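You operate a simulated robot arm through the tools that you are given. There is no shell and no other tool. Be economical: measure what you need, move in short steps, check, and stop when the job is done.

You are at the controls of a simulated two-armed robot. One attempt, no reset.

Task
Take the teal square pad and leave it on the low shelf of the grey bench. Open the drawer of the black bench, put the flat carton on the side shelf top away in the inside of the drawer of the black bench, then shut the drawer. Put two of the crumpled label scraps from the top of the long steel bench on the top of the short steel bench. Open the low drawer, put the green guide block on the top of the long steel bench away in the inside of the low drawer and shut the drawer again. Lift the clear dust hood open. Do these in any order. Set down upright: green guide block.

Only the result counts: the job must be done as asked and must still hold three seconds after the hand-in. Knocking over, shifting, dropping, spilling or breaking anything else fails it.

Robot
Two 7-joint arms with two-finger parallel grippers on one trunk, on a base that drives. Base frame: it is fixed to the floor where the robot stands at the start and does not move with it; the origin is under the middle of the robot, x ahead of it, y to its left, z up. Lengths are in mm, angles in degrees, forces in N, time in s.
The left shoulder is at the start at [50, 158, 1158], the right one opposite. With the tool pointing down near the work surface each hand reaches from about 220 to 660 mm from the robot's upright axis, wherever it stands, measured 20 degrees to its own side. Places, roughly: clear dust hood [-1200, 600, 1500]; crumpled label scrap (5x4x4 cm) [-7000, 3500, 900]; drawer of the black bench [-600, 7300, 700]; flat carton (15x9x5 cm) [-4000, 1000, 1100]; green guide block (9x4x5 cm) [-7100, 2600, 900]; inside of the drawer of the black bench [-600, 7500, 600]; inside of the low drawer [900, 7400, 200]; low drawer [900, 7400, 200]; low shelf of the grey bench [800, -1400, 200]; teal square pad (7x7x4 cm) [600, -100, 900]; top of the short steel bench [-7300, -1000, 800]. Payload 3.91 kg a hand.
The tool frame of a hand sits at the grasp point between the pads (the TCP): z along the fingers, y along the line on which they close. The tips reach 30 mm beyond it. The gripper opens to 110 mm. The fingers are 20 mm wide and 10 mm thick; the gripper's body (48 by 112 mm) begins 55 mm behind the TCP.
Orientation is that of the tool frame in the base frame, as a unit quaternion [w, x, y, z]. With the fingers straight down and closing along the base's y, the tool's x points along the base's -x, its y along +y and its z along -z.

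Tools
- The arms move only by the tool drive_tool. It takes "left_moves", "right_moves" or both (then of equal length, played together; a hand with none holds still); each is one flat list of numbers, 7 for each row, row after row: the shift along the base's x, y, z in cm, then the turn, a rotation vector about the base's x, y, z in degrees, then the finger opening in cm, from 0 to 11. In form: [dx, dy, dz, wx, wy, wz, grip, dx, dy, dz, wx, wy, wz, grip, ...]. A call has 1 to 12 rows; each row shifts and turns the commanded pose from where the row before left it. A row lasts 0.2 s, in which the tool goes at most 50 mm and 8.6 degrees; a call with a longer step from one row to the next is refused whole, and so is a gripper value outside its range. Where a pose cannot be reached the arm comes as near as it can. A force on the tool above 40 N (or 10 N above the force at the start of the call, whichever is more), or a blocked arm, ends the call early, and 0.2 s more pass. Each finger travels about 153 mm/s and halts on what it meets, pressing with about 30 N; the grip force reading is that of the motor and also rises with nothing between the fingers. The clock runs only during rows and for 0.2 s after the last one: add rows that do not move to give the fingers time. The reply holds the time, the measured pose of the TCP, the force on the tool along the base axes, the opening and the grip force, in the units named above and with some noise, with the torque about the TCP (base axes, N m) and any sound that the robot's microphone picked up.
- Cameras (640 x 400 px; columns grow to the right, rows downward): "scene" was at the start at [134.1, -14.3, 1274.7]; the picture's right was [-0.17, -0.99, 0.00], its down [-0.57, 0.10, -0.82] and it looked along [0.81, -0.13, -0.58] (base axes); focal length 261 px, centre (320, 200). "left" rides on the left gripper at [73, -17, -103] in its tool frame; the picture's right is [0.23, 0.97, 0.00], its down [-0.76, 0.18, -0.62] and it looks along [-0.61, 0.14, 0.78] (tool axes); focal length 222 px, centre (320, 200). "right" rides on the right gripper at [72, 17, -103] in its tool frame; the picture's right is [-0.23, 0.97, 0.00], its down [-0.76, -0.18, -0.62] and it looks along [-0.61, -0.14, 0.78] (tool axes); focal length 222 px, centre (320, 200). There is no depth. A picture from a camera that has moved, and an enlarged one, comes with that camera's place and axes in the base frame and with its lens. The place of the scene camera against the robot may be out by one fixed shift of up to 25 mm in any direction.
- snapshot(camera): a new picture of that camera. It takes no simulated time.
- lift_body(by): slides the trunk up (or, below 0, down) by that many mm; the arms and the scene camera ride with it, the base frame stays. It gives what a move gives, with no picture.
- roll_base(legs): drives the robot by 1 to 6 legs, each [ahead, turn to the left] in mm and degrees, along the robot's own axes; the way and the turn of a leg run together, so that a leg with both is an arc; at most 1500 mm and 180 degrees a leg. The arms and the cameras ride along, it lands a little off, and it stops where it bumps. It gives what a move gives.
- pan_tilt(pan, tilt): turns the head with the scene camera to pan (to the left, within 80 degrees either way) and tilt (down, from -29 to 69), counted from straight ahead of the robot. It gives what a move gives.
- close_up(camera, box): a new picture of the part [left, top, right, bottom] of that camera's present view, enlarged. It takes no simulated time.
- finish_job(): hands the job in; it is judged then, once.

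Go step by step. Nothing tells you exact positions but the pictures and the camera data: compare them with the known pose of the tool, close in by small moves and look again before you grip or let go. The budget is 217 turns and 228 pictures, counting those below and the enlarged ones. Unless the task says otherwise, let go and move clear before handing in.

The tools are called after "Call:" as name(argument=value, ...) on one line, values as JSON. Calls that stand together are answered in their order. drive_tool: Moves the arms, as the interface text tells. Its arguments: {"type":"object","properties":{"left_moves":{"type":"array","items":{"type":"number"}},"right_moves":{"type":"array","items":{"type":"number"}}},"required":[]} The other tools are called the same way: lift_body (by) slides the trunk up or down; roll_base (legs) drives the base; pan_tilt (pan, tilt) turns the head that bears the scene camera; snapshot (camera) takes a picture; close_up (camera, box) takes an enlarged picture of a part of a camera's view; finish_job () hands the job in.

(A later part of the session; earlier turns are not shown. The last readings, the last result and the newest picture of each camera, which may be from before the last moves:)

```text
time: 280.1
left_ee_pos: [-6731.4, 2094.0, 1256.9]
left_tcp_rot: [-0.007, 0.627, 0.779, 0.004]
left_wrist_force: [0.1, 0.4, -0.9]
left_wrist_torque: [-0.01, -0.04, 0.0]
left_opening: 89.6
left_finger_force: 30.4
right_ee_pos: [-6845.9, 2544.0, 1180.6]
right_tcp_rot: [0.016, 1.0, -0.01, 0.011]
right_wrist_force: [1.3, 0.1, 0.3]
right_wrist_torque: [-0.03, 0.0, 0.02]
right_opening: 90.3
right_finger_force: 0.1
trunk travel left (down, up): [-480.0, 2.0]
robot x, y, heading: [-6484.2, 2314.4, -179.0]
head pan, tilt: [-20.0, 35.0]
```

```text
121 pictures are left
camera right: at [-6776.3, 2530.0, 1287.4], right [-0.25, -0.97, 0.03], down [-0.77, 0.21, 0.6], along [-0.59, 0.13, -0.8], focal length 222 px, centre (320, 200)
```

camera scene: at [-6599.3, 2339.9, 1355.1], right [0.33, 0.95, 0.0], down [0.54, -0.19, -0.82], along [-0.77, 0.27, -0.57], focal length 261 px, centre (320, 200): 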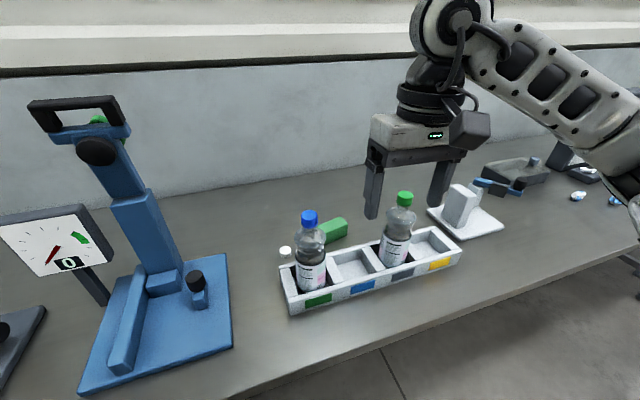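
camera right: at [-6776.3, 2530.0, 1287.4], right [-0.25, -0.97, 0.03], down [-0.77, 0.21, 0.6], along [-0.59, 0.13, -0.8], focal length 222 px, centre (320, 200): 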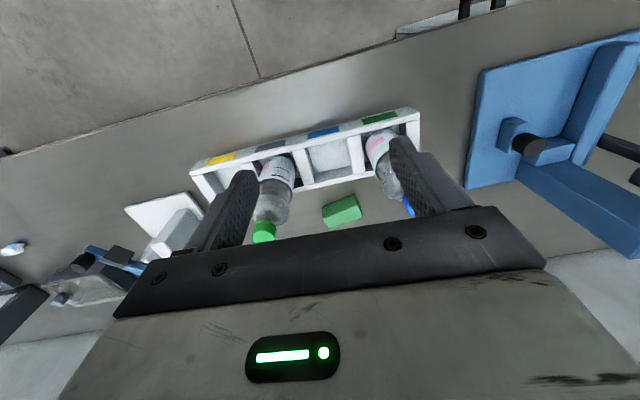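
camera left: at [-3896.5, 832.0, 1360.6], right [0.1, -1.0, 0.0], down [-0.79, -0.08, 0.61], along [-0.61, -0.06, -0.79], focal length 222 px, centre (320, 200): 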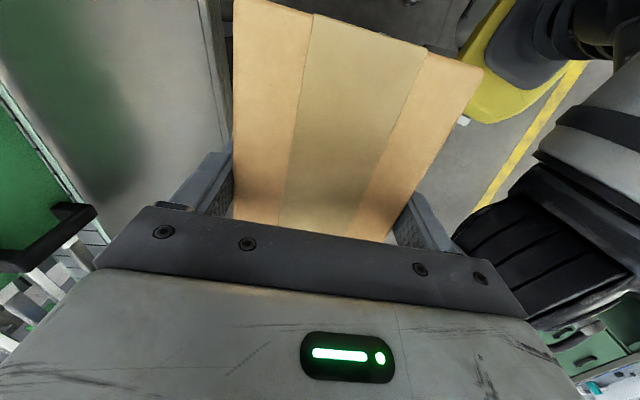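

Block at about [-7100, 2550]. Zoom in on it, and move a little closer with the trunk lowered.

Call:
close_up(camera="scene", box=[270, 180, 430, 280])

Call:
roll_base(legs=[[50, 0]])

Call:
lift_body(by=-60)

Call:
drive_tool(right_moves=[-4, 0, 0, 0, 0, 0, 9, -4, 0, 0, 0, 0, 0, 9, -4, 0, 0, 0, 0, 0, 9, -4, 0, 0, 0, 0, 0, 9])

Call:
snapshot(camera="right")

```text
4.00 times, centred on (350, 230) of scene
camera zoom: at [-6599.3, 2339.9, 1355.1], right [0.33, 0.95, 0.0], down [0.54, -0.19, -0.82], along [-0.77, 0.27, -0.57], focal length 1044 px, centre (200, 80)
```

zoom: 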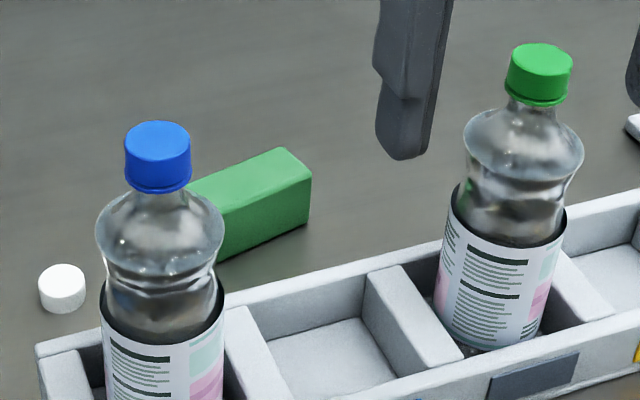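

```text
time: 281.1
left_ee_pos: [-6780.5, 2092.3, 1256.9]
left_tcp_rot: [-0.008, 0.627, 0.779, 0.005]
left_wrist_force: [-0.9, 0.2, -1.4]
left_wrist_torque: [0.01, -0.06, -0.01]
left_opening: 89.8
left_finger_force: 30.2
right_ee_pos: [-6895.6, 2543.1, 1180.9]
right_tcp_rot: [0.016, 1.0, -0.008, 0.013]
right_wrist_force: [0.0, 0.1, -0.1]
right_wrist_torque: [-0.04, -0.02, -0.01]
right_opening: 89.8
right_finger_force: 0.1
trunk travel left (down, up): [-480.0, 2.0]
robot x, y, heading: [-6531.4, 2307.7, -178.9]
head pan, tilt: [-20.0, 35.0]
```

```text
time: 282.1
left_ee_pos: [-6779.3, 2093.0, 1196.6]
left_tcp_rot: [-0.009, 0.628, 0.778, 0.005]
left_wrist_force: [0.6, 1.0, -1.0]
left_wrist_torque: [0.0, 0.04, -0.03]
left_opening: 89.4
left_finger_force: 29.9
right_ee_pos: [-6895.3, 2544.7, 1120.4]
right_tcp_rot: [0.016, 1.0, -0.009, 0.01]
right_wrist_force: [0.1, -0.1, -0.1]
right_wrist_torque: [0.0, 0.0, 0.01]
right_opening: 90.2
right_finger_force: 0.1
trunk travel left (down, up): [-420.0, 62.0]
robot x, y, heading: [-6533.5, 2310.8, -179.2]
head pan, tilt: [-20.0, 35.0]
```

```text
time: 283.1
left_ee_pos: [-6779.7, 2093.1, 1196.6]
left_tcp_rot: [-0.008, 0.627, 0.779, 0.005]
left_wrist_force: [0.4, 0.7, -2.1]
left_wrist_torque: [0.01, 0.02, -0.02]
left_opening: 89.8
left_finger_force: 29.5
right_ee_pos: [-7054.1, 2543.6, 1120.6]
right_tcp_rot: [0.015, 1.0, -0.009, 0.011]
right_wrist_force: [0.5, 0.7, -0.4]
right_wrist_torque: [0.02, 0.0, -0.04]
right_opening: 90.2
right_finger_force: 0.0
trunk travel left (down, up): [-420.0, 62.0]
robot x, y, heading: [-6532.1, 2312.3, -179.0]
head pan, tilt: [-20.0, 35.0]
```

```text
119 pictures are left
camera right: at [-6985.5, 2529.0, 1226.7], right [-0.24, -0.97, 0.02], down [-0.77, 0.21, 0.6], along [-0.59, 0.13, -0.8], focal length 222 px, centre (320, 200)
```

right: 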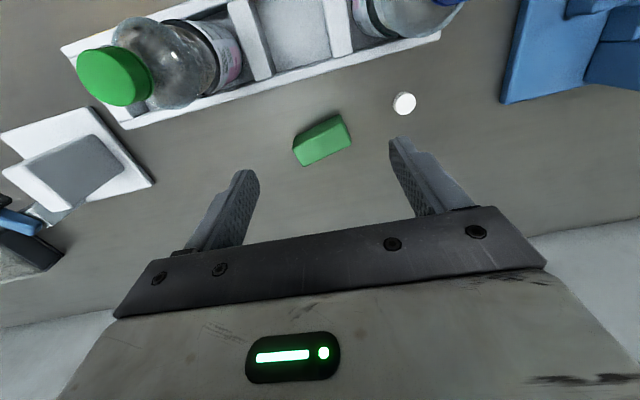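

The block's long axis is roughly along y (≈101°). I'll yaw the right hand −78° so it closes across the 4 cm width, and move over it.

Call:
drive_tool(right_moves=[-2, 0.3, 0, 0, 0, -8, 9, -2, 0.3, 0, 0, 0, -8, 9, -2, 0.2, 0, 0, 0, -8, 9, 0, 0, 0, 0, 0, -8, 9, 0, 0, 0, 0, 0, -8, 9, 0, 0, 0, 0, 0, -8, 9, 0, 0, 0, 0, 0, -8, 9, 0, 0, 0, 0, 0, -8, 9, 0, 0, 0, 0, 0, -8, 9, 0, 0, -2, 0, 0, -6, 9, 0, 0, -3, 0, 0, 0, 9])

Call:
snapshot(camera="right")

```text
time: 285.5
left_ee_pos: [-6779.2, 2093.7, 1196.6]
left_tcp_rot: [-0.007, 0.628, 0.778, 0.004]
left_wrist_force: [-0.4, -0.2, -1.3]
left_wrist_torque: [0.01, 0.03, 0.01]
left_opening: 89.7
left_finger_force: 30.1
right_ee_pos: [-7114.9, 2551.2, 1070.0]
right_tcp_rot: [0.019, 0.77, -0.638, -0.002]
right_wrist_force: [0.0, 1.4, 0.2]
right_wrist_torque: [0.02, -0.02, 0.01]
right_opening: 89.9
right_finger_force: 0.0
trunk travel left (down, up): [-420.0, 62.0]
robot x, y, heading: [-6532.2, 2309.7, -179.0]
head pan, tilt: [-20.0, 35.0]
```

```text
118 pictures are left
camera right: at [-7115.4, 2480.1, 1175.6], right [-1.0, 0.04, 0.03], down [0.05, 0.8, 0.6], along [0.0, 0.6, -0.8], focal length 222 px, centre (320, 200)
```

right: 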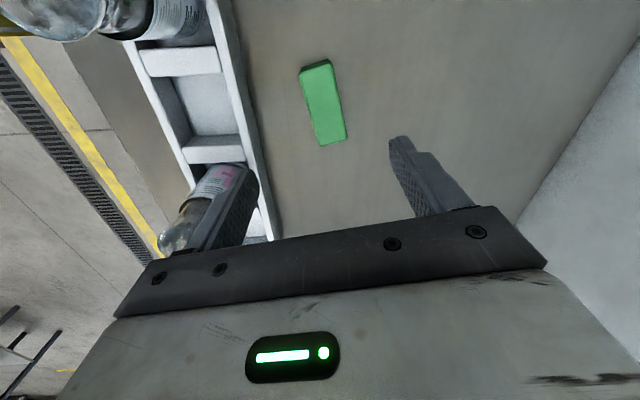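

Block centre ≈ [-7128, 2557], top ≈880, axis 103°. Align and descend partway.

Call:
drive_tool(right_moves=[-1.3, 0.6, -3, 0, 0, 2, 8, 0, 0, -4, 0, 0, 0, 8, 0, 0, -4, 0, 0, 0, 8, 0, 0, -2, 0, 0, 0, 8])

Call:
snapshot(camera="right")

Call:
close_up(camera="scene", box=[250, 150, 450, 275])

```text
time: 286.5
left_ee_pos: [-6779.6, 2093.4, 1196.5]
left_tcp_rot: [-0.008, 0.627, 0.779, 0.004]
left_wrist_force: [-0.3, -0.2, -1.3]
left_wrist_torque: [-0.03, 0.0, -0.01]
left_opening: 89.6
left_finger_force: 29.8
right_ee_pos: [-7128.1, 2559.9, 940.6]
right_tcp_rot: [0.02, 0.782, -0.623, -0.001]
right_wrist_force: [0.2, 1.4, -0.7]
right_wrist_torque: [0.0, 0.0, -0.01]
right_opening: 79.8
right_finger_force: 0.0
trunk travel left (down, up): [-420.0, 62.0]
robot x, y, heading: [-6532.2, 2310.7, -179.0]
head pan, tilt: [-20.0, 35.0]
```

```text
117 pictures are left
camera right: at [-7126.7, 2487.4, 1047.0], right [-1.0, 0.0, 0.03], down [0.02, 0.8, 0.6], along [-0.02, 0.6, -0.8], focal length 222 px, centre (320, 200)
```

right: 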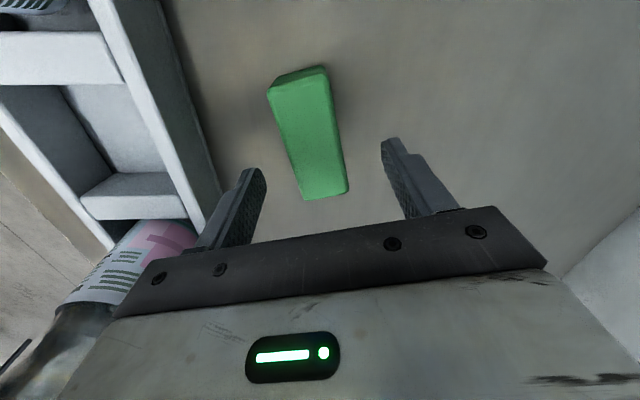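

```text
3.20 times, centred on (350, 212) of scene
camera zoom: at [-6648.0, 2338.9, 1295.1], right [0.32, 0.95, 0.0], down [0.54, -0.19, -0.82], along [-0.77, 0.27, -0.57], focal length 835 px, centre (224, 160)
```

zoom: 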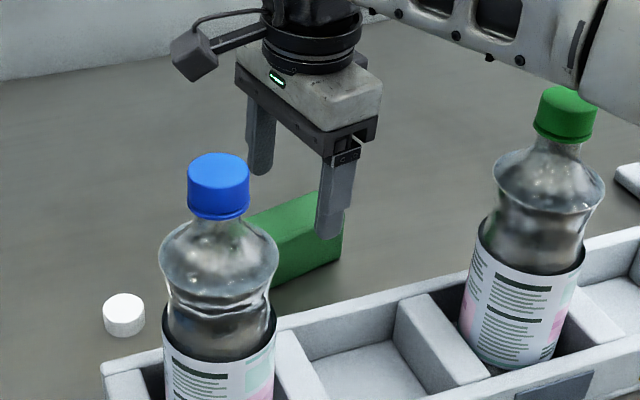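

Aligned. Descend to ~z 872 and grip.

Call:
drive_tool(right_moves=[0, 0, -3, 0, 0, 0, 8, 0, 0, -2.5, 0, 0, 0, 8, 0, 0, -1, 0, 0, 0, 8, 0, 0, 0, 0, 0, 0, 8])

Call:
snapshot(camera="right")

```text
time: 287.5
left_ee_pos: [-6774.6, 2090.2, 1196.6]
left_tcp_rot: [-0.01, 0.627, 0.779, 0.004]
left_wrist_force: [-0.4, 0.0, -2.3]
left_wrist_torque: [0.02, 0.05, -0.01]
left_opening: 89.7
left_finger_force: 30.4
right_ee_pos: [-7124.0, 2553.8, 881.7]
right_tcp_rot: [0.021, 0.783, -0.622, -0.004]
right_wrist_force: [4.4, -3.0, 31.8]
right_wrist_torque: [0.52, -1.58, -0.17]
right_opening: 81.1
right_finger_force: 0.9
trunk travel left (down, up): [-420.0, 62.0]
robot x, y, heading: [-6532.1, 2313.7, -179.1]
head pan, tilt: [-20.0, 35.0]
```

```text
115 pictures are left
camera right: at [-7122.9, 2483.1, 988.1], right [-1.0, 0.0, 0.03], down [0.02, 0.8, 0.6], along [-0.02, 0.6, -0.8], focal length 222 px, centre (320, 200)
```

right: 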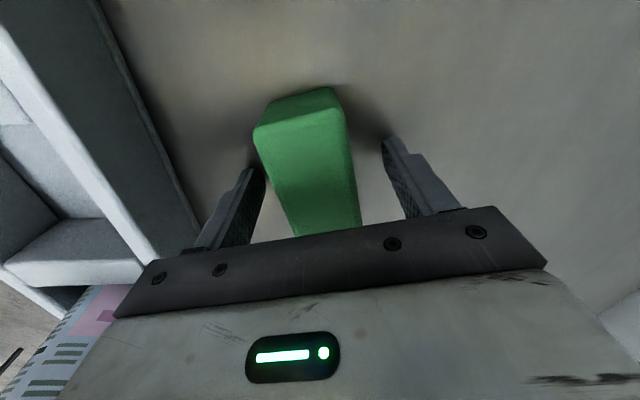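

Bench contact (z≈851). Raise 7 mm, re-centre by +7 mm in x, then close and lift.

Call:
drive_tool(right_moves=[0, 0, 0.8, 0, 0, 0, 8, 0.7, 0.3, 0, 0, 0, 0, 8, 0, 0, 0, 0, 0, 0, 5, 0, 0, 0, 0, 0, 0, 2, 0, 0, 0, 0, 0, 0, 0, 0, 0, 0, 0, 0, 0, 0, 0, 0, 1, 0, 0, 0, 0, 0, 0, 2, 0, 0, 0, 0])

Call:
snapshot(camera="right")

```text
time: 289.3
left_ee_pos: [-6779.0, 2093.8, 1196.4]
left_tcp_rot: [-0.008, 0.628, 0.778, 0.004]
left_wrist_force: [1.1, 0.4, -1.6]
left_wrist_torque: [-0.01, -0.02, 0.02]
left_opening: 89.4
left_finger_force: 29.6
right_ee_pos: [-7120.3, 2562.0, 914.6]
right_tcp_rot: [0.02, 0.782, -0.623, 0.0]
right_wrist_force: [-0.8, -0.6, -2.0]
right_wrist_torque: [-0.02, -0.01, 0.01]
right_opening: 39.6
right_finger_force: 30.3
trunk travel left (down, up): [-420.0, 62.0]
robot x, y, heading: [-6532.4, 2309.5, -179.2]
head pan, tilt: [-20.0, 35.0]
```

```text
114 pictures are left
camera right: at [-7118.3, 2490.2, 1020.7], right [-1.0, 0.0, 0.03], down [0.02, 0.8, 0.6], along [-0.02, 0.6, -0.8], focal length 222 px, centre (320, 200)
```

right: 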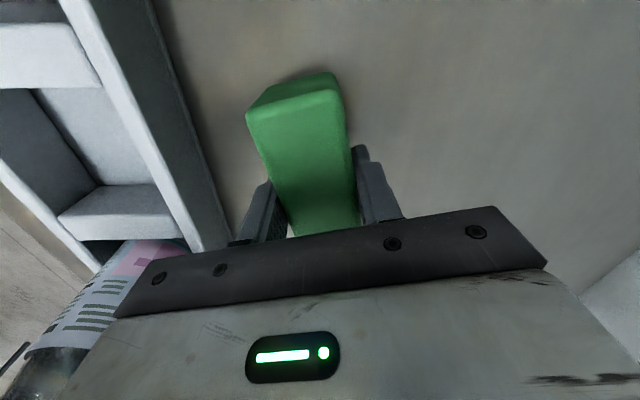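

Block gripped (39.6 mm). Lift straight up high above the bottles, then back off.

Call:
drive_tool(right_moves=[0, 0, 4, 0, 0, 0, 0, 0, 0, 4, 0, 0, 0, 0, 0, 0, 4, 0, 0, 0, 0, 0, 0, 4, 0, 0, 0, 0, 0, 0, 4, 0, 0, 0, 0, 2, 0, 4, 0, 0, 0, 0, 4, 0, 1, 0, 0, 0, 0, 4, 0, 0, 0, 0, 0, 0, 4, 0, 0, 0, 0, 0, 0, 4, 0, 0, 0, 0, 0, 0, 4, 0, 0, 0, 0, 0, 0])

Call:
roll_base(legs=[[-250, 0], [0, -90]])

Call:
pan_tilt(pan=-15, tilt=10)

Call:
snapshot(camera="scene")

```text
time: 291.7
left_ee_pos: [-6778.6, 2093.3, 1197.6]
left_tcp_rot: [-0.008, 0.628, 0.779, 0.004]
left_wrist_force: [0.0, 0.4, -1.3]
left_wrist_torque: [-0.04, -0.05, 0.0]
left_opening: 89.6
left_finger_force: 29.8
right_ee_pos: [-6898.9, 2561.1, 1165.9]
right_tcp_rot: [0.019, 0.782, -0.623, -0.001]
right_wrist_force: [0.7, 0.1, -1.2]
right_wrist_torque: [0.02, 0.0, 0.01]
right_opening: 39.3
right_finger_force: 29.9
trunk travel left (down, up): [-420.0, 62.0]
robot x, y, heading: [-6530.1, 2310.9, -179.3]
head pan, tilt: [-20.0, 35.0]
```

```text
time: 297.3
left_ee_pos: [-6501.8, 2561.2, 1198.0]
left_tcp_rot: [-0.003, 0.994, 0.113, 0.009]
left_wrist_force: [0.0, 0.5, -1.4]
left_wrist_torque: [0.02, 0.02, 0.0]
left_opening: 89.8
left_finger_force: 29.7
right_ee_pos: [-6036.3, 2686.8, 1166.3]
right_tcp_rot: [-0.013, -0.119, 0.993, 0.014]
right_wrist_force: [0.5, -0.8, -1.9]
right_wrist_torque: [-0.01, -0.02, -0.04]
right_opening: 39.8
right_finger_force: 30.0
trunk travel left (down, up): [-420.0, 62.0]
robot x, y, heading: [-6284.2, 2316.5, 91.3]
head pan, tilt: [-20.0, 35.0]
```

```text
time: 298.2
left_ee_pos: [-6502.5, 2560.1, 1197.0]
left_tcp_rot: [-0.003, 0.994, 0.113, 0.009]
left_wrist_force: [0.3, -0.4, -0.7]
left_wrist_torque: [0.02, -0.02, 0.0]
left_opening: 89.7
left_finger_force: 29.5
right_ee_pos: [-6034.5, 2685.6, 1165.5]
right_tcp_rot: [-0.013, -0.118, 0.993, 0.014]
right_wrist_force: [0.0, 0.3, -1.8]
right_wrist_torque: [0.01, -0.03, 0.02]
right_opening: 39.7
right_finger_force: 30.2
trunk travel left (down, up): [-420.0, 62.0]
robot x, y, heading: [-6287.8, 2315.1, 91.3]
head pan, tilt: [-15.0, 10.0]
```

```text
113 pictures are left
camera scene: at [-6254.7, 2446.1, 1335.1], right [0.97, -0.23, 0.0], down [-0.04, -0.17, -0.98], along [0.23, 0.96, -0.17], focal length 261 px, centre (320, 200)
```

scene: 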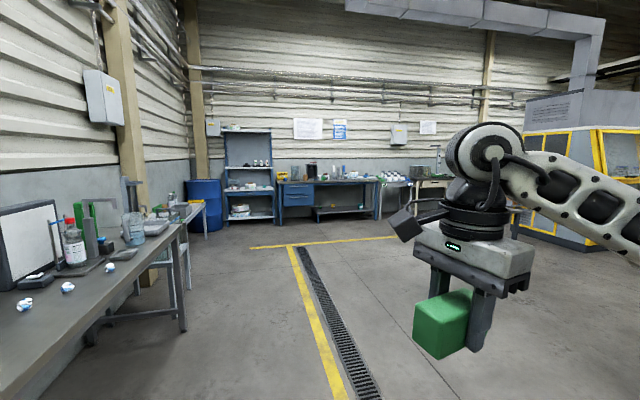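

Both objects held. Next to the black bench: drive northeast across the open floor.

Call:
roll_base(legs=[[0, -31], [1400, 0], [1100, 0], [0, -20]])

Call:
pan_tilt(pan=15, tilt=8)

Call:
snapshot(camera="scene")

Call:
pan_tilt(pan=-40, tilt=8)

Call:
snapshot(camera="scene")

```text
time: 313.1
left_ee_pos: [-4973.1, 4831.6, 1197.2]
left_tcp_rot: [0.001, 0.944, -0.329, 0.009]
left_wrist_force: [-0.2, -0.6, -1.3]
left_wrist_torque: [-0.02, 0.01, 0.03]
left_opening: 89.2
left_finger_force: 30.0
right_ee_pos: [-4582.7, 4545.9, 1165.5]
right_tcp_rot: [-0.006, 0.323, 0.946, 0.019]
right_wrist_force: [0.7, 0.3, -0.9]
right_wrist_torque: [0.01, 0.01, 0.0]
right_opening: 39.7
right_finger_force: 30.0
trunk travel left (down, up): [-420.0, 62.0]
robot x, y, heading: [-5024.0, 4505.0, 40.1]
head pan, tilt: [-15.0, 10.0]
```

```text
time: 314.1
left_ee_pos: [-4974.3, 4831.2, 1197.4]
left_tcp_rot: [0.001, 0.944, -0.329, 0.01]
left_wrist_force: [0.4, 0.3, -1.1]
left_wrist_torque: [0.0, 0.0, -0.02]
left_opening: 89.9
left_finger_force: 30.3
right_ee_pos: [-4583.7, 4546.9, 1165.7]
right_tcp_rot: [-0.005, 0.324, 0.946, 0.02]
right_wrist_force: [0.3, 0.5, -2.4]
right_wrist_torque: [-0.03, -0.02, 0.0]
right_opening: 39.9
right_finger_force: 30.1
trunk travel left (down, up): [-420.0, 62.0]
robot x, y, heading: [-5027.0, 4501.4, 40.4]
head pan, tilt: [15.0, 8.0]
```

```text
112 pictures are left
camera scene: at [-4936.6, 4609.4, 1338.4], right [0.82, -0.57, 0.0], down [-0.08, -0.11, -0.99], along [0.56, 0.81, -0.14], focal length 261 px, centre (320, 200)
```

scene: 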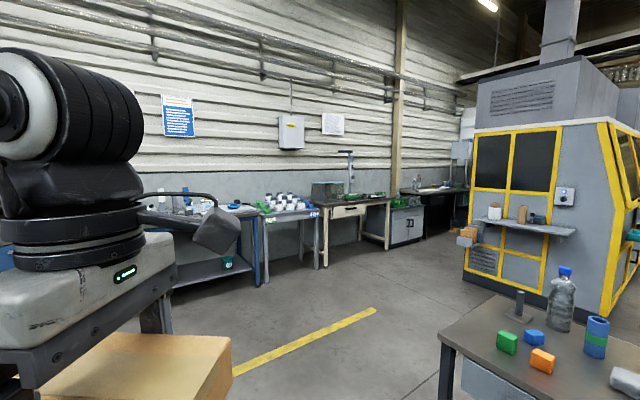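

```text
time: 315.3
left_ee_pos: [-4974.3, 4832.6, 1196.6]
left_tcp_rot: [0.002, 0.944, -0.329, 0.009]
left_wrist_force: [1.3, -1.2, -1.6]
left_wrist_torque: [-0.02, -0.02, 0.06]
left_opening: 89.4
left_finger_force: 29.9
right_ee_pos: [-4584.0, 4546.1, 1166.1]
right_tcp_rot: [-0.006, 0.323, 0.946, 0.018]
right_wrist_force: [0.3, -0.8, -1.6]
right_wrist_torque: [-0.02, -0.03, 0.0]
right_opening: 39.3
right_finger_force: 30.0
trunk travel left (down, up): [-420.0, 62.0]
robot x, y, heading: [-5029.9, 4506.3, 40.4]
head pan, tilt: [-40.0, 8.0]
```

```text
111 pictures are left
camera scene: at [-4896.7, 4534.0, 1338.4], right [0.01, -1.0, 0.0], down [-0.14, 0.0, -0.99], along [0.99, 0.01, -0.14], focal length 261 px, centre (320, 200)
```

scene: 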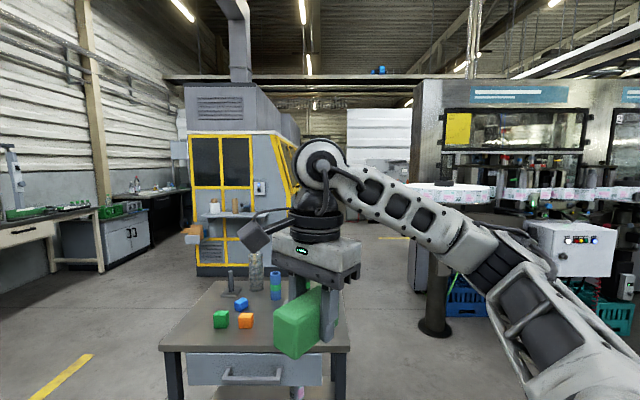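

Benches line the north wall (front ≈ y 7250) and a yellow machine spans about x −1760+, y 5100–6210. I'll drive to the corridor between them.

Call:
roll_base(legs=[[0, 25], [900, 0], [0, -32], [1400, 0], [900, 0], [0, -20]])

Call:
pan_tilt(pan=15, tilt=12)

Call:
snapshot(camera="scene")

```text
time: 334.9
left_ee_pos: [-2567.0, 6901.8, 1196.6]
left_tcp_rot: [0.003, 0.848, -0.53, 0.008]
left_wrist_force: [-0.5, -0.2, -1.0]
left_wrist_torque: [0.01, 0.02, 0.0]
left_opening: 89.3
left_finger_force: 29.7
right_ee_pos: [-2339.5, 6476.3, 1166.3]
right_tcp_rot: [-0.002, 0.526, 0.85, 0.019]
right_wrist_force: [1.1, 0.1, -1.1]
right_wrist_torque: [0.0, 0.01, 0.01]
right_opening: 39.6
right_finger_force: 30.0
trunk travel left (down, up): [-420.0, 62.0]
robot x, y, heading: [-2753.3, 6636.0, 14.9]
head pan, tilt: [-40.0, 8.0]
```

```text
time: 336.1
left_ee_pos: [-2566.6, 6902.8, 1196.9]
left_tcp_rot: [0.004, 0.848, -0.53, 0.01]
left_wrist_force: [-0.5, -0.8, -1.7]
left_wrist_torque: [0.03, 0.01, 0.0]
left_opening: 89.7
left_finger_force: 29.9
right_ee_pos: [-2338.9, 6475.2, 1166.1]
right_tcp_rot: [-0.002, 0.526, 0.85, 0.02]
right_wrist_force: [0.8, -0.1, -1.7]
right_wrist_torque: [0.02, 0.0, 0.03]
right_opening: 39.7
right_finger_force: 30.5
trunk travel left (down, up): [-420.0, 62.0]
robot x, y, heading: [-2755.2, 6633.5, 14.7]
head pan, tilt: [15.0, 12.0]
```

```text
110 pictures are left
camera scene: at [-2628.9, 6689.1, 1331.9], right [0.5, -0.87, 0.0], down [-0.18, -0.1, -0.98], along [0.85, 0.48, -0.21], focal length 261 px, centre (320, 200)
```

scene: 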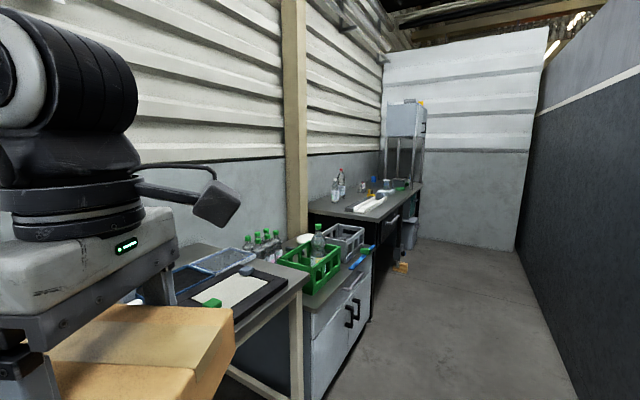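

I see the black bench ahead on the left. Continue east down the corridor.

Call:
roll_base(legs=[[0, -14.5], [1400, 0], [300, 0], [0, 60]])

Call:
pan_tilt(pan=0, tilt=30)

Call:
snapshot(camera="scene")

Call:
pan_tilt(pan=-45, tilt=25)

Call:
snapshot(camera="scene")

```text
time: 348.2
left_ee_pos: [-1129.8, 6982.2, 1196.7]
left_tcp_rot: [0.0, 0.989, -0.147, 0.008]
left_wrist_force: [0.2, -0.3, -1.6]
left_wrist_torque: [-0.01, -0.01, -0.03]
left_opening: 89.4
left_finger_force: 30.1
right_ee_pos: [-661.5, 6859.0, 1165.5]
right_tcp_rot: [-0.009, 0.142, 0.99, 0.017]
right_wrist_force: [0.4, 0.3, -2.2]
right_wrist_torque: [0.03, 0.02, -0.02]
right_opening: 39.6
right_finger_force: 29.6
trunk travel left (down, up): [-420.0, 62.0]
robot x, y, heading: [-1059.8, 6660.9, 61.8]
head pan, tilt: [15.0, 12.0]
```

```text
time: 349.1
left_ee_pos: [-1129.9, 6980.9, 1197.2]
left_tcp_rot: [0.0, 0.989, -0.147, 0.01]
left_wrist_force: [-0.2, -0.6, -0.7]
left_wrist_torque: [0.02, 0.0, 0.02]
left_opening: 89.6
left_finger_force: 29.9
right_ee_pos: [-661.1, 6857.5, 1166.9]
right_tcp_rot: [-0.009, 0.142, 0.99, 0.016]
right_wrist_force: [0.7, 0.3, -1.4]
right_wrist_torque: [0.0, 0.0, 0.03]
right_opening: 39.5
right_finger_force: 30.5
trunk travel left (down, up): [-420.0, 62.0]
robot x, y, heading: [-1060.3, 6656.9, 61.9]
head pan, tilt: [0.0, 30.0]
```

```text
109 pictures are left
camera scene: at [-991.1, 6775.0, 1302.9], right [0.88, -0.47, 0.0], down [-0.24, -0.44, -0.87], along [0.41, 0.76, -0.5], focal length 261 px, centre (320, 200)
```

scene: 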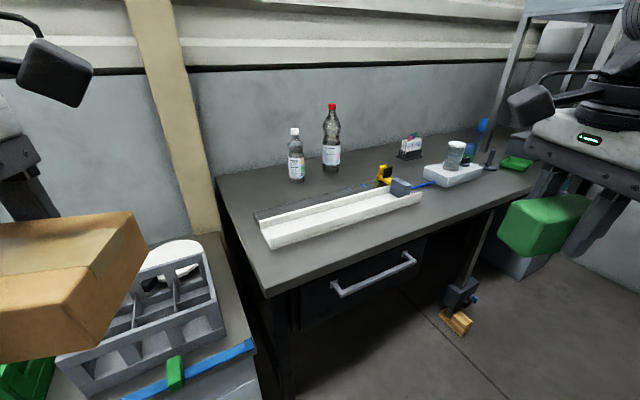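

```text
time: 350.2
left_ee_pos: [-1129.3, 6982.8, 1196.4]
left_tcp_rot: [0.0, 0.989, -0.147, 0.009]
left_wrist_force: [-0.2, 0.1, -1.5]
left_wrist_torque: [0.0, -0.01, 0.02]
left_opening: 89.5
left_finger_force: 29.9
right_ee_pos: [-662.6, 6858.7, 1166.1]
right_tcp_rot: [-0.009, 0.141, 0.99, 0.017]
right_wrist_force: [0.2, 0.8, -1.1]
right_wrist_torque: [-0.01, 0.0, 0.0]
right_opening: 39.5
right_finger_force: 30.1
trunk travel left (down, up): [-420.0, 62.0]
robot x, y, heading: [-1060.9, 6657.8, 61.9]
head pan, tilt: [-45.0, 25.0]
```

```text
108 pictures are left
camera scene: at [-945.6, 6722.0, 1310.8], right [0.29, -0.96, 0.0], down [-0.4, -0.12, -0.91], along [0.87, 0.26, -0.42], focal length 261 px, centre (320, 200)
```

scene: 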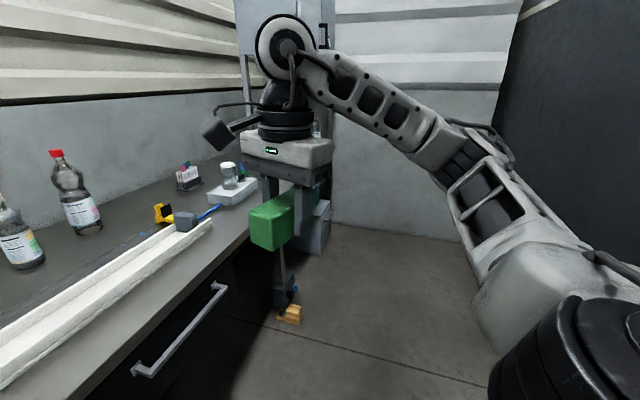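

The drawer handle is a horizontal bar around x −703…−411, y≈7205, z≈700. I'll stand in front of it and first set the block temporarily on the bench's free front strip.

Call:
roll_base(legs=[[0, -58], [450, 0], [0, 86]])

Call:
pan_tilt(pan=-10, tilt=45)

Call:
snapshot(camera="scene")

Call:
snapshot(camera="right")

```text
time: 359.1
left_ee_pos: [-820.8, 6943.8, 1197.7]
left_tcp_rot: [-0.002, 0.996, 0.093, 0.008]
left_wrist_force: [-1.1, -0.3, -2.1]
left_wrist_torque: [0.0, -0.01, 0.03]
left_opening: 89.6
left_finger_force: 30.2
right_ee_pos: [-348.8, 7050.7, 1166.0]
right_tcp_rot: [-0.013, -0.098, 0.995, 0.015]
right_wrist_force: [0.0, -0.1, -1.0]
right_wrist_torque: [-0.03, -0.05, -0.01]
right_opening: 39.6
right_finger_force: 30.1
trunk travel left (down, up): [-420.0, 62.0]
robot x, y, heading: [-608.2, 6692.5, 88.9]
head pan, tilt: [-45.0, 25.0]
```

```text
time: 360.1
left_ee_pos: [-821.5, 6943.2, 1197.6]
left_tcp_rot: [-0.003, 0.996, 0.092, 0.008]
left_wrist_force: [-0.6, -0.2, -1.5]
left_wrist_torque: [0.0, -0.01, 0.0]
left_opening: 89.8
left_finger_force: 29.7
right_ee_pos: [-349.3, 7050.0, 1165.5]
right_tcp_rot: [-0.013, -0.098, 0.995, 0.014]
right_wrist_force: [-0.3, -0.6, -1.1]
right_wrist_torque: [0.03, 0.01, 0.02]
right_opening: 39.9
right_finger_force: 29.8
trunk travel left (down, up): [-420.0, 62.0]
robot x, y, heading: [-613.9, 6687.2, 89.2]
head pan, tilt: [-10.0, 45.0]
```

```text
107 pictures are left
camera scene: at [-587.2, 6810.5, 1280.3], right [0.98, -0.18, 0.0], down [-0.13, -0.69, -0.71], along [0.13, 0.7, -0.71], focal length 261 px, centre (320, 200)
```

scene: 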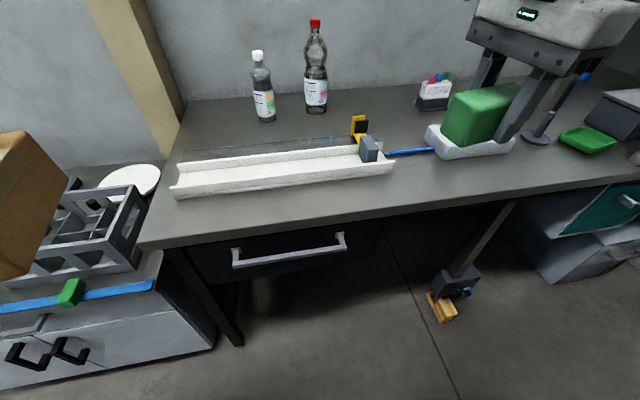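

```text
106 pictures are left
camera right: at [-420.5, 7051.0, 1272.3], right [0.03, 1.0, 0.03], down [0.8, -0.04, 0.6], along [0.6, 0.0, -0.8], focal length 222 px, centre (320, 200)
```

right: 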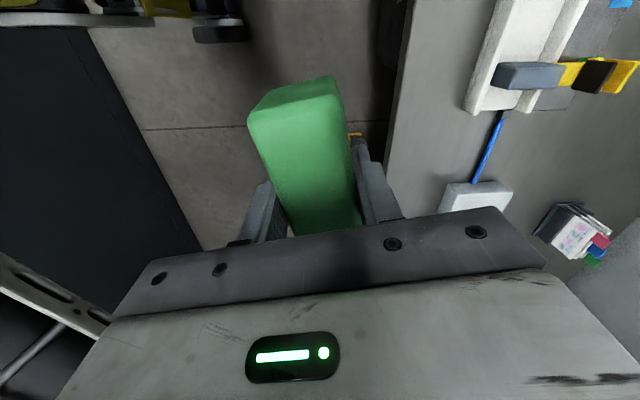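

I'll move 60 mm closer and set the block on the strip at about [-300, 7260].

Call:
roll_base(legs=[[60, 0]])

Call:
drive_tool(right_moves=[1, 3.5, 0, 0, 0, 0, 0, 1.5, 3.5, 0, 0, 0, 0, 0, 1, 3.5, -2, 0, 0, 0, 0, 1, 3.5, -3, 0, 0, 0, 0, 0, 1, -4, 0, 0, 0, 0, 0, 0, -4, 0, 0, 0, 0, 0, 0, -4, 0, 0, 0, 0])

Call:
snapshot(camera="right")

Call:
snapshot(camera="scene")

```text
time: 361.1
left_ee_pos: [-819.6, 7005.8, 1196.6]
left_tcp_rot: [-0.002, 0.996, 0.092, 0.008]
left_wrist_force: [-0.9, 0.3, -1.8]
left_wrist_torque: [-0.05, 0.03, -0.01]
left_opening: 89.4
left_finger_force: 29.8
right_ee_pos: [-348.6, 7112.2, 1165.9]
right_tcp_rot: [-0.013, -0.098, 0.995, 0.015]
right_wrist_force: [-0.3, 0.2, -0.6]
right_wrist_torque: [-0.02, 0.0, -0.04]
right_opening: 39.7
right_finger_force: 29.8
trunk travel left (down, up): [-420.0, 62.0]
robot x, y, heading: [-606.0, 6750.4, 89.4]
head pan, tilt: [-10.0, 45.0]
```

```text
time: 362.7
left_ee_pos: [-820.1, 7003.8, 1195.5]
left_tcp_rot: [-0.002, 0.996, 0.092, 0.009]
left_wrist_force: [-0.4, 0.4, -1.5]
left_wrist_torque: [0.02, 0.0, -0.01]
left_opening: 89.8
left_finger_force: 30.0
right_ee_pos: [-303.6, 7261.8, 996.6]
right_tcp_rot: [-0.013, -0.099, 0.995, 0.014]
right_wrist_force: [0.2, -0.3, -1.4]
right_wrist_torque: [-0.03, -0.02, 0.0]
right_opening: 39.7
right_finger_force: 29.6
trunk travel left (down, up): [-420.0, 62.0]
robot x, y, heading: [-606.4, 6750.6, 89.4]
head pan, tilt: [-10.0, 45.0]
```

```text
105 pictures are left
camera right: at [-376.8, 7260.9, 1102.8], right [0.03, 1.0, 0.03], down [0.8, -0.04, 0.6], along [0.6, 0.0, -0.8], focal length 222 px, centre (320, 200)
```

right: 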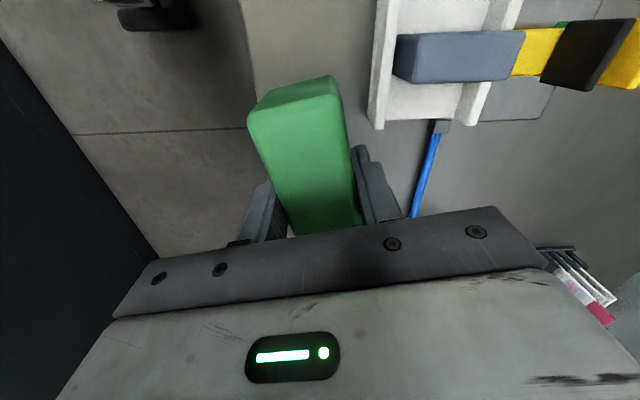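

```text
104 pictures are left
camera scene: at [-586.4, 6870.9, 1280.2], right [0.98, -0.18, 0.0], down [-0.13, -0.7, -0.71], along [0.13, 0.69, -0.71], focal length 261 px, centre (320, 200)
```

scene: 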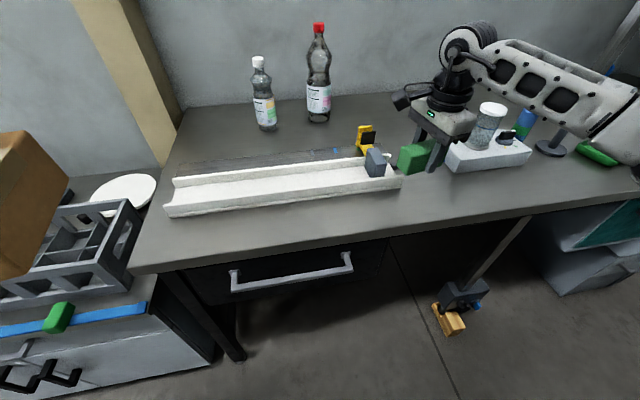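

Clear spot. Lower until contact.

Call:
drive_tool(right_moves=[0, 0, -4, 0, 0, 0, 0, 0, 0, -3.5, 0, 0, 0, 0, 0, 0, -1, 0, 0, 0, 0, 0, 0, -0.5, 0, 0, 0, 0, 0, 0, -0.5, 0, 0, 0, 0, 0, 0, -0.5, 0, 0, 0, 0, 0, 0, -0.5, 0, 0, 0, 0])

```text
time: 364.3
left_ee_pos: [-820.1, 7003.9, 1198.6]
left_tcp_rot: [-0.003, 0.996, 0.092, 0.008]
left_wrist_force: [-0.8, 0.1, -0.8]
left_wrist_torque: [0.0, -0.02, 0.01]
left_opening: 89.6
left_finger_force: 29.6
right_ee_pos: [-302.2, 7261.0, 890.1]
right_tcp_rot: [-0.013, -0.098, 0.995, 0.014]
right_wrist_force: [0.0, 0.2, -0.8]
right_wrist_torque: [-0.02, 0.0, 0.0]
right_opening: 39.7
right_finger_force: 29.7
trunk travel left (down, up): [-420.0, 62.0]
robot x, y, heading: [-609.0, 6752.1, 89.4]
head pan, tilt: [-10.0, 45.0]
```

Call:
drive_tool(right_moves=[0, 0, -0.4, 0, 0, 0, 0, 0, 0, -0.4, 0, 0, 0, 0, 0, 0, -0.4, 0, 0, 0, 0, 0, 0, -0.4, 0, 0, 0, 0, 0, 0, -0.4, 0, 0, 0, 0, 0, 0, -0.4, 0, 0, 0, 0, 0, 0, -0.4, 0, 0, 0, 0, 0, 0, -0.4, 0, 0, 0, 0])

Call:
snapshot(camera="right")

```text
time: 365.4
left_ee_pos: [-821.0, 7001.5, 1196.4]
left_tcp_rot: [-0.004, 0.996, 0.092, 0.009]
left_wrist_force: [0.1, 0.8, -1.0]
left_wrist_torque: [-0.01, 0.0, 0.02]
left_opening: 89.2
left_finger_force: 29.9
right_ee_pos: [-303.1, 7261.6, 880.8]
right_tcp_rot: [-0.013, -0.096, 0.995, 0.019]
right_wrist_force: [-2.3, -12.8, 17.3]
right_wrist_torque: [-0.68, -0.42, -0.32]
right_opening: 39.7
right_finger_force: 30.1
trunk travel left (down, up): [-420.0, 62.0]
robot x, y, heading: [-607.1, 6750.3, 89.5]
head pan, tilt: [-10.0, 45.0]
stopped in row 5 (right hand): the force on the tool passed its limit at 45 N (the readings are from after the stop); the commanded pose is now the measured one
```

```text
103 pictures are left
camera right: at [-375.3, 7260.7, 987.8], right [0.04, 1.0, 0.04], down [0.8, -0.05, 0.6], along [0.6, 0.01, -0.8], focal length 222 px, centre (320, 200)
```

right: 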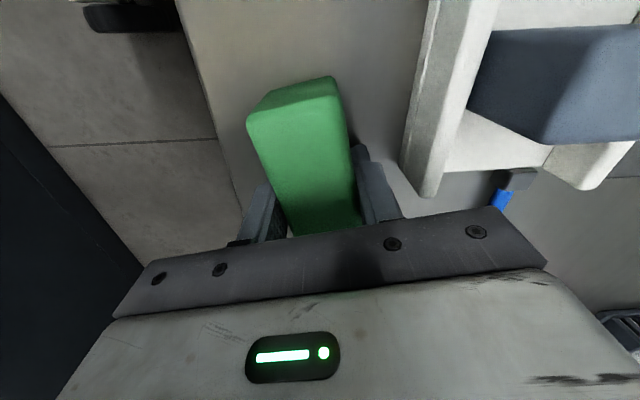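

On the bench. Release and rise.

Call:
drive_tool(right_moves=[0, 0, 0.2, 0, 0, 0, 3, 0, 0, 0, 0, 0, 0, 6, 0, 0, 0, 0, 0, 0, 6, 0, 0, 2, 0, 0, 0, 6, 0, 0, 4, 0, 0, 0, 6, 0, 0, 4, 0, 0, 0, 6, 0, -2, 4, 0, 0, 0, 6, 0, -4, 2, 0, 0, 0, 6, 0, -4, 0, 0, 0, 0, 6, 0, -4, 0, 0, 0, 0, 6, 0, -4, 0, 0, 0, 0, 6])

Call:
snapshot(camera="scene")

```text
time: 367.8
left_ee_pos: [-819.3, 7002.8, 1196.9]
left_tcp_rot: [-0.002, 0.996, 0.092, 0.009]
left_wrist_force: [0.3, 0.1, -1.2]
left_wrist_torque: [-0.02, -0.04, -0.01]
left_opening: 89.8
left_finger_force: 30.6
right_ee_pos: [-303.9, 7083.0, 1042.6]
right_tcp_rot: [-0.013, -0.096, 0.995, 0.019]
right_wrist_force: [0.1, 0.9, 0.4]
right_wrist_torque: [0.03, 0.01, 0.04]
right_opening: 59.9
right_finger_force: 0.0
trunk travel left (down, up): [-420.0, 62.0]
robot x, y, heading: [-608.3, 6750.4, 89.4]
head pan, tilt: [-10.0, 45.0]
```

```text
102 pictures are left
camera scene: at [-586.5, 6870.0, 1280.3], right [0.98, -0.18, 0.0], down [-0.13, -0.69, -0.71], along [0.13, 0.7, -0.71], focal length 261 px, centre (320, 200)
```

scene: 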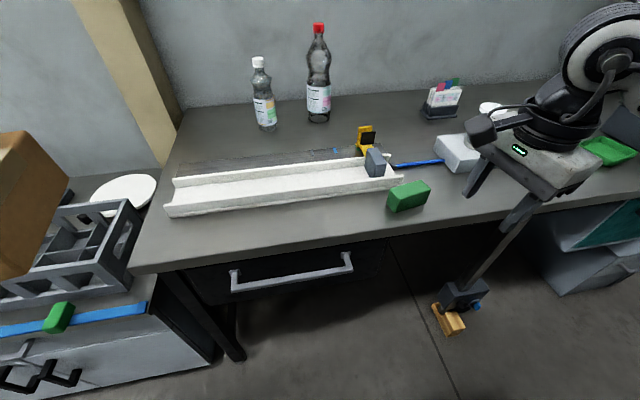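

The block stands on the bench. Now turn +15°, pull the right hand back, and lower the trunk to work on the drawer handle.

Call:
roll_base(legs=[[0, 15]])

Call:
drive_tool(right_moves=[0, -4, 0, 0, 0, -8, 6, 0, -4, 0, 0, 0, -8, 6, 0, -4, 0, 0, 0, -8, 6, -2, -3, 0, 0, 0, -2, 6])

Call:
lift_body(by=-250)

Call:
drive_tool(right_moves=[0, 0, 0, 8, 0, 0, 6, 0, 0, 0, 8, 0, 0, 6, 0, 0, 0, 8, 0, 0, 6, 0, 0, 0, 8, 0, 0, 6, 0, 0, 0, 8, 0, 0, 6, 0, 0, 0, 8, 0, 0, 6, 0, 0, 0, 8, 0, 0, 6, 0, 0, 0, 8, 0, 0, 6, 0, 0, 0, 8, 0, 0, 6, 0, 0, 0, 8, 0, 0, 6, 0, 0, 0, 8, 0, 0, 6])

Call:
snapshot(camera="right")

```text
time: 369.1
left_ee_pos: [-879.2, 6939.7, 1195.6]
left_tcp_rot: [-0.003, 0.975, 0.224, 0.009]
left_wrist_force: [0.2, -0.1, -0.3]
left_wrist_torque: [0.0, -0.03, 0.03]
left_opening: 89.4
left_finger_force: 30.2
right_ee_pos: [-401.3, 7151.9, 1040.3]
right_tcp_rot: [-0.016, -0.227, 0.974, 0.016]
right_wrist_force: [-0.5, 0.0, -0.1]
right_wrist_torque: [0.0, -0.01, -0.02]
right_opening: 60.0
right_finger_force: 0.1
trunk travel left (down, up): [-420.0, 62.0]
robot x, y, heading: [-609.4, 6749.8, 104.2]
head pan, tilt: [-10.0, 45.0]
```

```text
time: 370.1
left_ee_pos: [-879.8, 6941.0, 1195.9]
left_tcp_rot: [-0.003, 0.975, 0.222, 0.009]
left_wrist_force: [-0.3, 0.0, -1.1]
left_wrist_torque: [-0.01, 0.02, -0.02]
left_opening: 89.4
left_finger_force: 30.0
right_ee_pos: [-420.3, 7067.3, 1063.6]
right_tcp_rot: [-0.011, -0.002, 1.0, 0.019]
right_wrist_force: [-0.3, 0.2, 0.4]
right_wrist_torque: [-0.01, -0.04, 0.01]
right_opening: 60.1
right_finger_force: 0.0
right hand out of reach, approached as far as the arm can: row 3, 4
trunk travel left (down, up): [-420.0, 62.0]
robot x, y, heading: [-611.8, 6755.2, 104.4]
head pan, tilt: [-10.0, 45.0]
```

```text
time: 372.7
left_ee_pos: [-878.3, 6939.9, 946.1]
left_tcp_rot: [-0.003, 0.975, 0.223, 0.008]
left_wrist_force: [-0.7, -0.5, -1.0]
left_wrist_torque: [0.04, 0.02, 0.0]
left_opening: 89.5
left_finger_force: 29.8
right_ee_pos: [-419.6, 7068.0, 813.4]
right_tcp_rot: [-0.011, -0.002, 1.0, 0.019]
right_wrist_force: [0.2, -0.9, 0.8]
right_wrist_torque: [-0.01, -0.03, 0.0]
right_opening: 60.0
right_finger_force: 0.2
trunk travel left (down, up): [-170.0, 312.0]
robot x, y, heading: [-609.1, 6749.3, 104.5]
head pan, tilt: [-10.0, 45.0]
```

```text
time: 373.8
left_ee_pos: [-878.2, 6936.3, 946.8]
left_tcp_rot: [-0.004, 0.975, 0.221, 0.009]
left_wrist_force: [0.0, -0.2, -2.1]
left_wrist_torque: [0.03, -0.01, 0.04]
left_opening: 89.3
left_finger_force: 30.2
right_ee_pos: [-426.0, 7155.2, 848.7]
right_tcp_rot: [-0.003, -0.013, 0.959, 0.283]
right_wrist_force: [5.2, -35.8, 1.1]
right_wrist_torque: [-0.26, -0.06, -0.47]
right_opening: 45.5
right_finger_force: 0.1
right hand out of reach, approached as far as the arm can: row 1, 2, 3, 4, 5
trunk travel left (down, up): [-170.0, 312.0]
robot x, y, heading: [-609.3, 6749.6, 104.3]
head pan, tilt: [-10.0, 45.0]
stopped in row 5 (right hand): the force on the tool passed its limit at 52 N (the readings are from after the stop); the commanded pose is now the measured one
```

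```text
101 pictures are left
camera right: at [-497.6, 7111.1, 944.6], right [0.21, 0.82, 0.53], down [0.77, -0.47, 0.43], along [0.6, 0.32, -0.73], focal length 222 px, centre (320, 200)
```

right: 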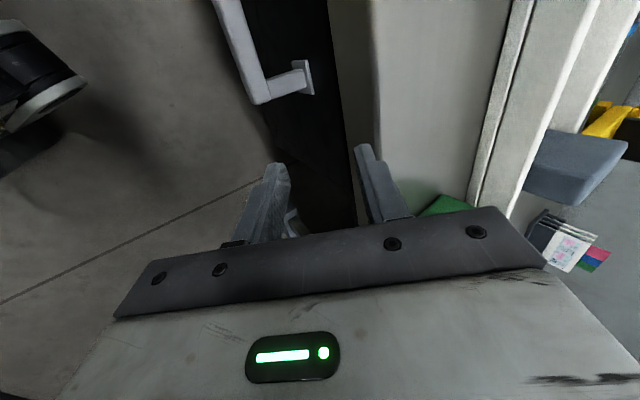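

The finger bumped the bench edge; that wrist attitude is awkward. I'll instead hook the bar: back off, restore tool-down with natural yaw, and later tilt 30° so closed fingers go behind the bar (bar ≈ y 7185, x −700…−450).

Call:
drive_tool(right_moves=[0, -3, 0, 0, 0, 0, 3, 0, -4, 0, -8, 0, 0, 0, 0, -3, 0, -8, 0, 0, 0, 0, 0, 0, -8, 0, 0, 0, 0, 0, 0, -8, 0, 0, 0, 0, 0, 0, -2, 0, 8, 0, 0, 0, 0, 0, 0, 8, 0, 0, 0, 0, 0, 0, 8, 0, 0, 0, 0, 0, 0, 8, 0, 0, 0, 0, 0, 0, 8, 0, 0, 0, 0, 0, 0, 8, 0])

Call:
drive_tool(right_moves=[0, 0, 0, 0, 0, 8, 0, 0, 0, 0, 0, 0, 8, 0, 0, 0, 0, 0, 0, 8, 0, 0, 0, 0, 0, 0, 8, 0, 0, 0, 0, 0, 0, 8, 0, 0, -2, 0, 8, 0, 0, 0, -1, -2, 0, 8, 0, 0, 0, -1, -2, 0, 8, 0, 0, 0, -1, -2, 0, 6, 0, 0, 0])

Call:
snapshot(camera="right")

Call:
snapshot(camera="scene")

```text
time: 376.2
left_ee_pos: [-878.2, 6939.4, 947.2]
left_tcp_rot: [-0.004, 0.975, 0.223, 0.008]
left_wrist_force: [0.2, 0.2, -2.1]
left_wrist_torque: [-0.04, 0.01, -0.01]
left_opening: 89.5
left_finger_force: 30.0
right_ee_pos: [-427.8, 7099.8, 854.4]
right_tcp_rot: [-0.006, -0.416, 0.909, -0.01]
right_wrist_force: [-1.1, -0.2, -0.6]
right_wrist_torque: [0.0, 0.03, 0.01]
right_opening: 0.0
right_finger_force: 30.2
right hand out of reach, approached as far as the arm can: row 1, 2
trunk travel left (down, up): [-170.0, 312.0]
robot x, y, heading: [-610.1, 6749.2, 104.6]
head pan, tilt: [-10.0, 45.0]
```

```text
time: 378.2
left_ee_pos: [-878.2, 6939.8, 946.6]
left_tcp_rot: [-0.003, 0.975, 0.223, 0.008]
left_wrist_force: [0.3, -0.3, -1.2]
left_wrist_torque: [0.0, -0.03, -0.02]
left_opening: 89.4
left_finger_force: 30.3
right_ee_pos: [-481.0, 7086.6, 910.3]
right_tcp_rot: [0.18, -0.677, 0.692, 0.174]
right_wrist_force: [0.3, 0.6, -0.4]
right_wrist_torque: [-0.02, -0.02, -0.02]
right_opening: 0.5
right_finger_force: 30.6
right hand out of reach, approached as far as the arm can: row 7, 8, 9
trunk travel left (down, up): [-170.0, 312.0]
robot x, y, heading: [-607.5, 6748.9, 104.1]
head pan, tilt: [-10.0, 45.0]
```

```text
100 pictures are left
camera right: at [-502.2, 6974.5, 966.9], right [-0.97, 0.22, 0.11], down [0.18, 0.36, 0.91], along [0.16, 0.91, -0.39], focal length 222 px, centre (320, 200)
```

right: 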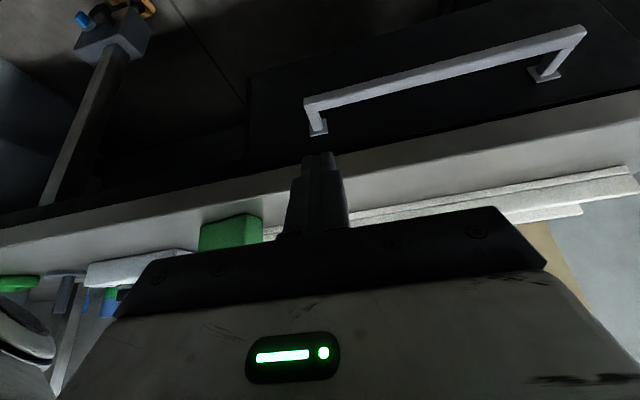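

```text
99 pictures are left
camera scene: at [-618.3, 6869.8, 1030.2], right [1.0, 0.08, 0.0], down [0.06, -0.7, -0.71], along [-0.06, 0.7, -0.71], focal length 261 px, centre (320, 200)
```

scene: 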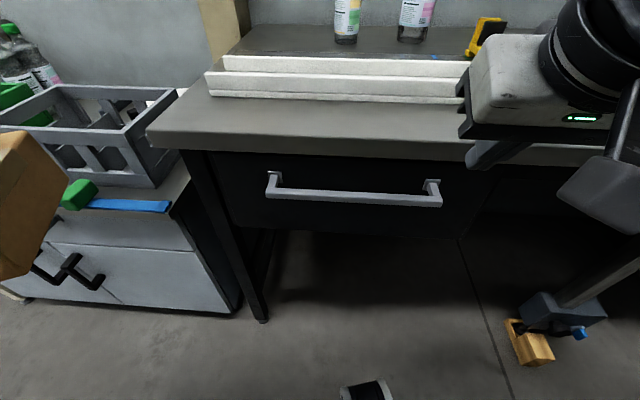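

The bar is at z≈741, y≈7185 (x −765…−467), with a ~50 mm gap behind it. I'll tilt to 35° and move to a pre-insert point above-front of the bar at x −520.

Call:
drive_tool(right_moves=[-1, 1.7, -2.4, 1.5, 0, 0, 0, -1, 1.7, -2.4, 1.5, 0, 0, 0, -1, 1.7, -2.4, 1.5, 0, 0, 0, -1, 1.7, -2.4, 1.5, 0, 0, 0, 0, 0, 0, 0, 0, 0, 0])

Call:
snapshot(camera="right")

Call:
snapshot(camera="scene")

```text
time: 379.4
left_ee_pos: [-879.6, 6940.0, 946.4]
left_tcp_rot: [-0.002, 0.975, 0.223, 0.008]
left_wrist_force: [0.4, -0.2, -1.3]
left_wrist_torque: [0.03, -0.01, 0.02]
left_opening: 89.6
left_finger_force: 30.5
right_ee_pos: [-522.9, 7157.1, 816.9]
right_tcp_rot: [0.215, -0.668, 0.681, 0.21]
right_wrist_force: [0.3, 0.0, -0.5]
right_wrist_torque: [-0.02, -0.01, 0.01]
right_opening: 0.1
right_finger_force: 29.7
right hand out of reach, approached as far as the arm can: row 1
trunk travel left (down, up): [-170.0, 312.0]
robot x, y, heading: [-609.7, 6747.6, 104.3]
head pan, tilt: [-10.0, 45.0]
```

```text
98 pictures are left
camera right: at [-543.3, 7040.1, 860.9], right [-0.97, 0.21, 0.13], down [0.18, 0.26, 0.95], along [0.16, 0.94, -0.29], focal length 222 px, centre (320, 200)
```

right: 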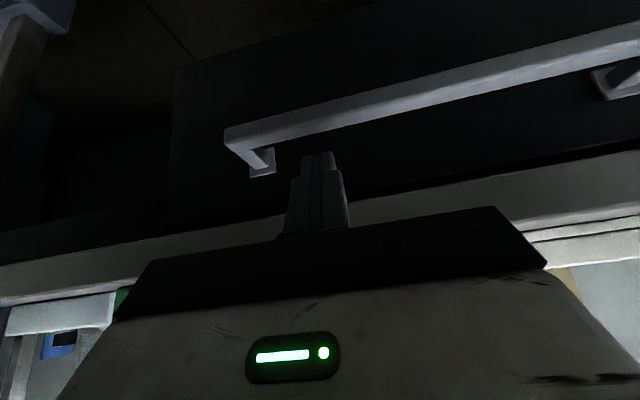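

```text
97 pictures are left
camera scene: at [-618.2, 6869.9, 1030.2], right [1.0, 0.08, 0.0], down [0.06, -0.7, -0.71], along [-0.05, 0.7, -0.71], focal length 261 px, centre (320, 200)
```

scene: 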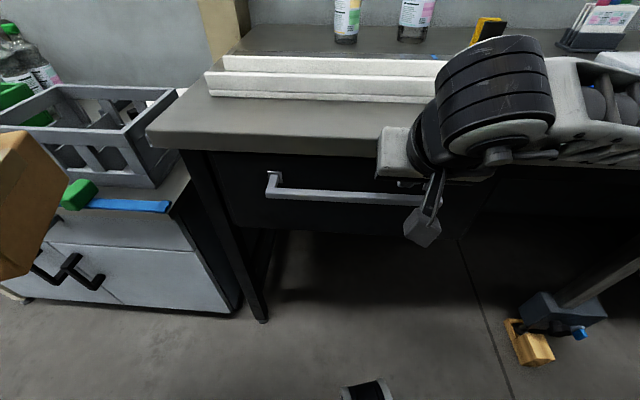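

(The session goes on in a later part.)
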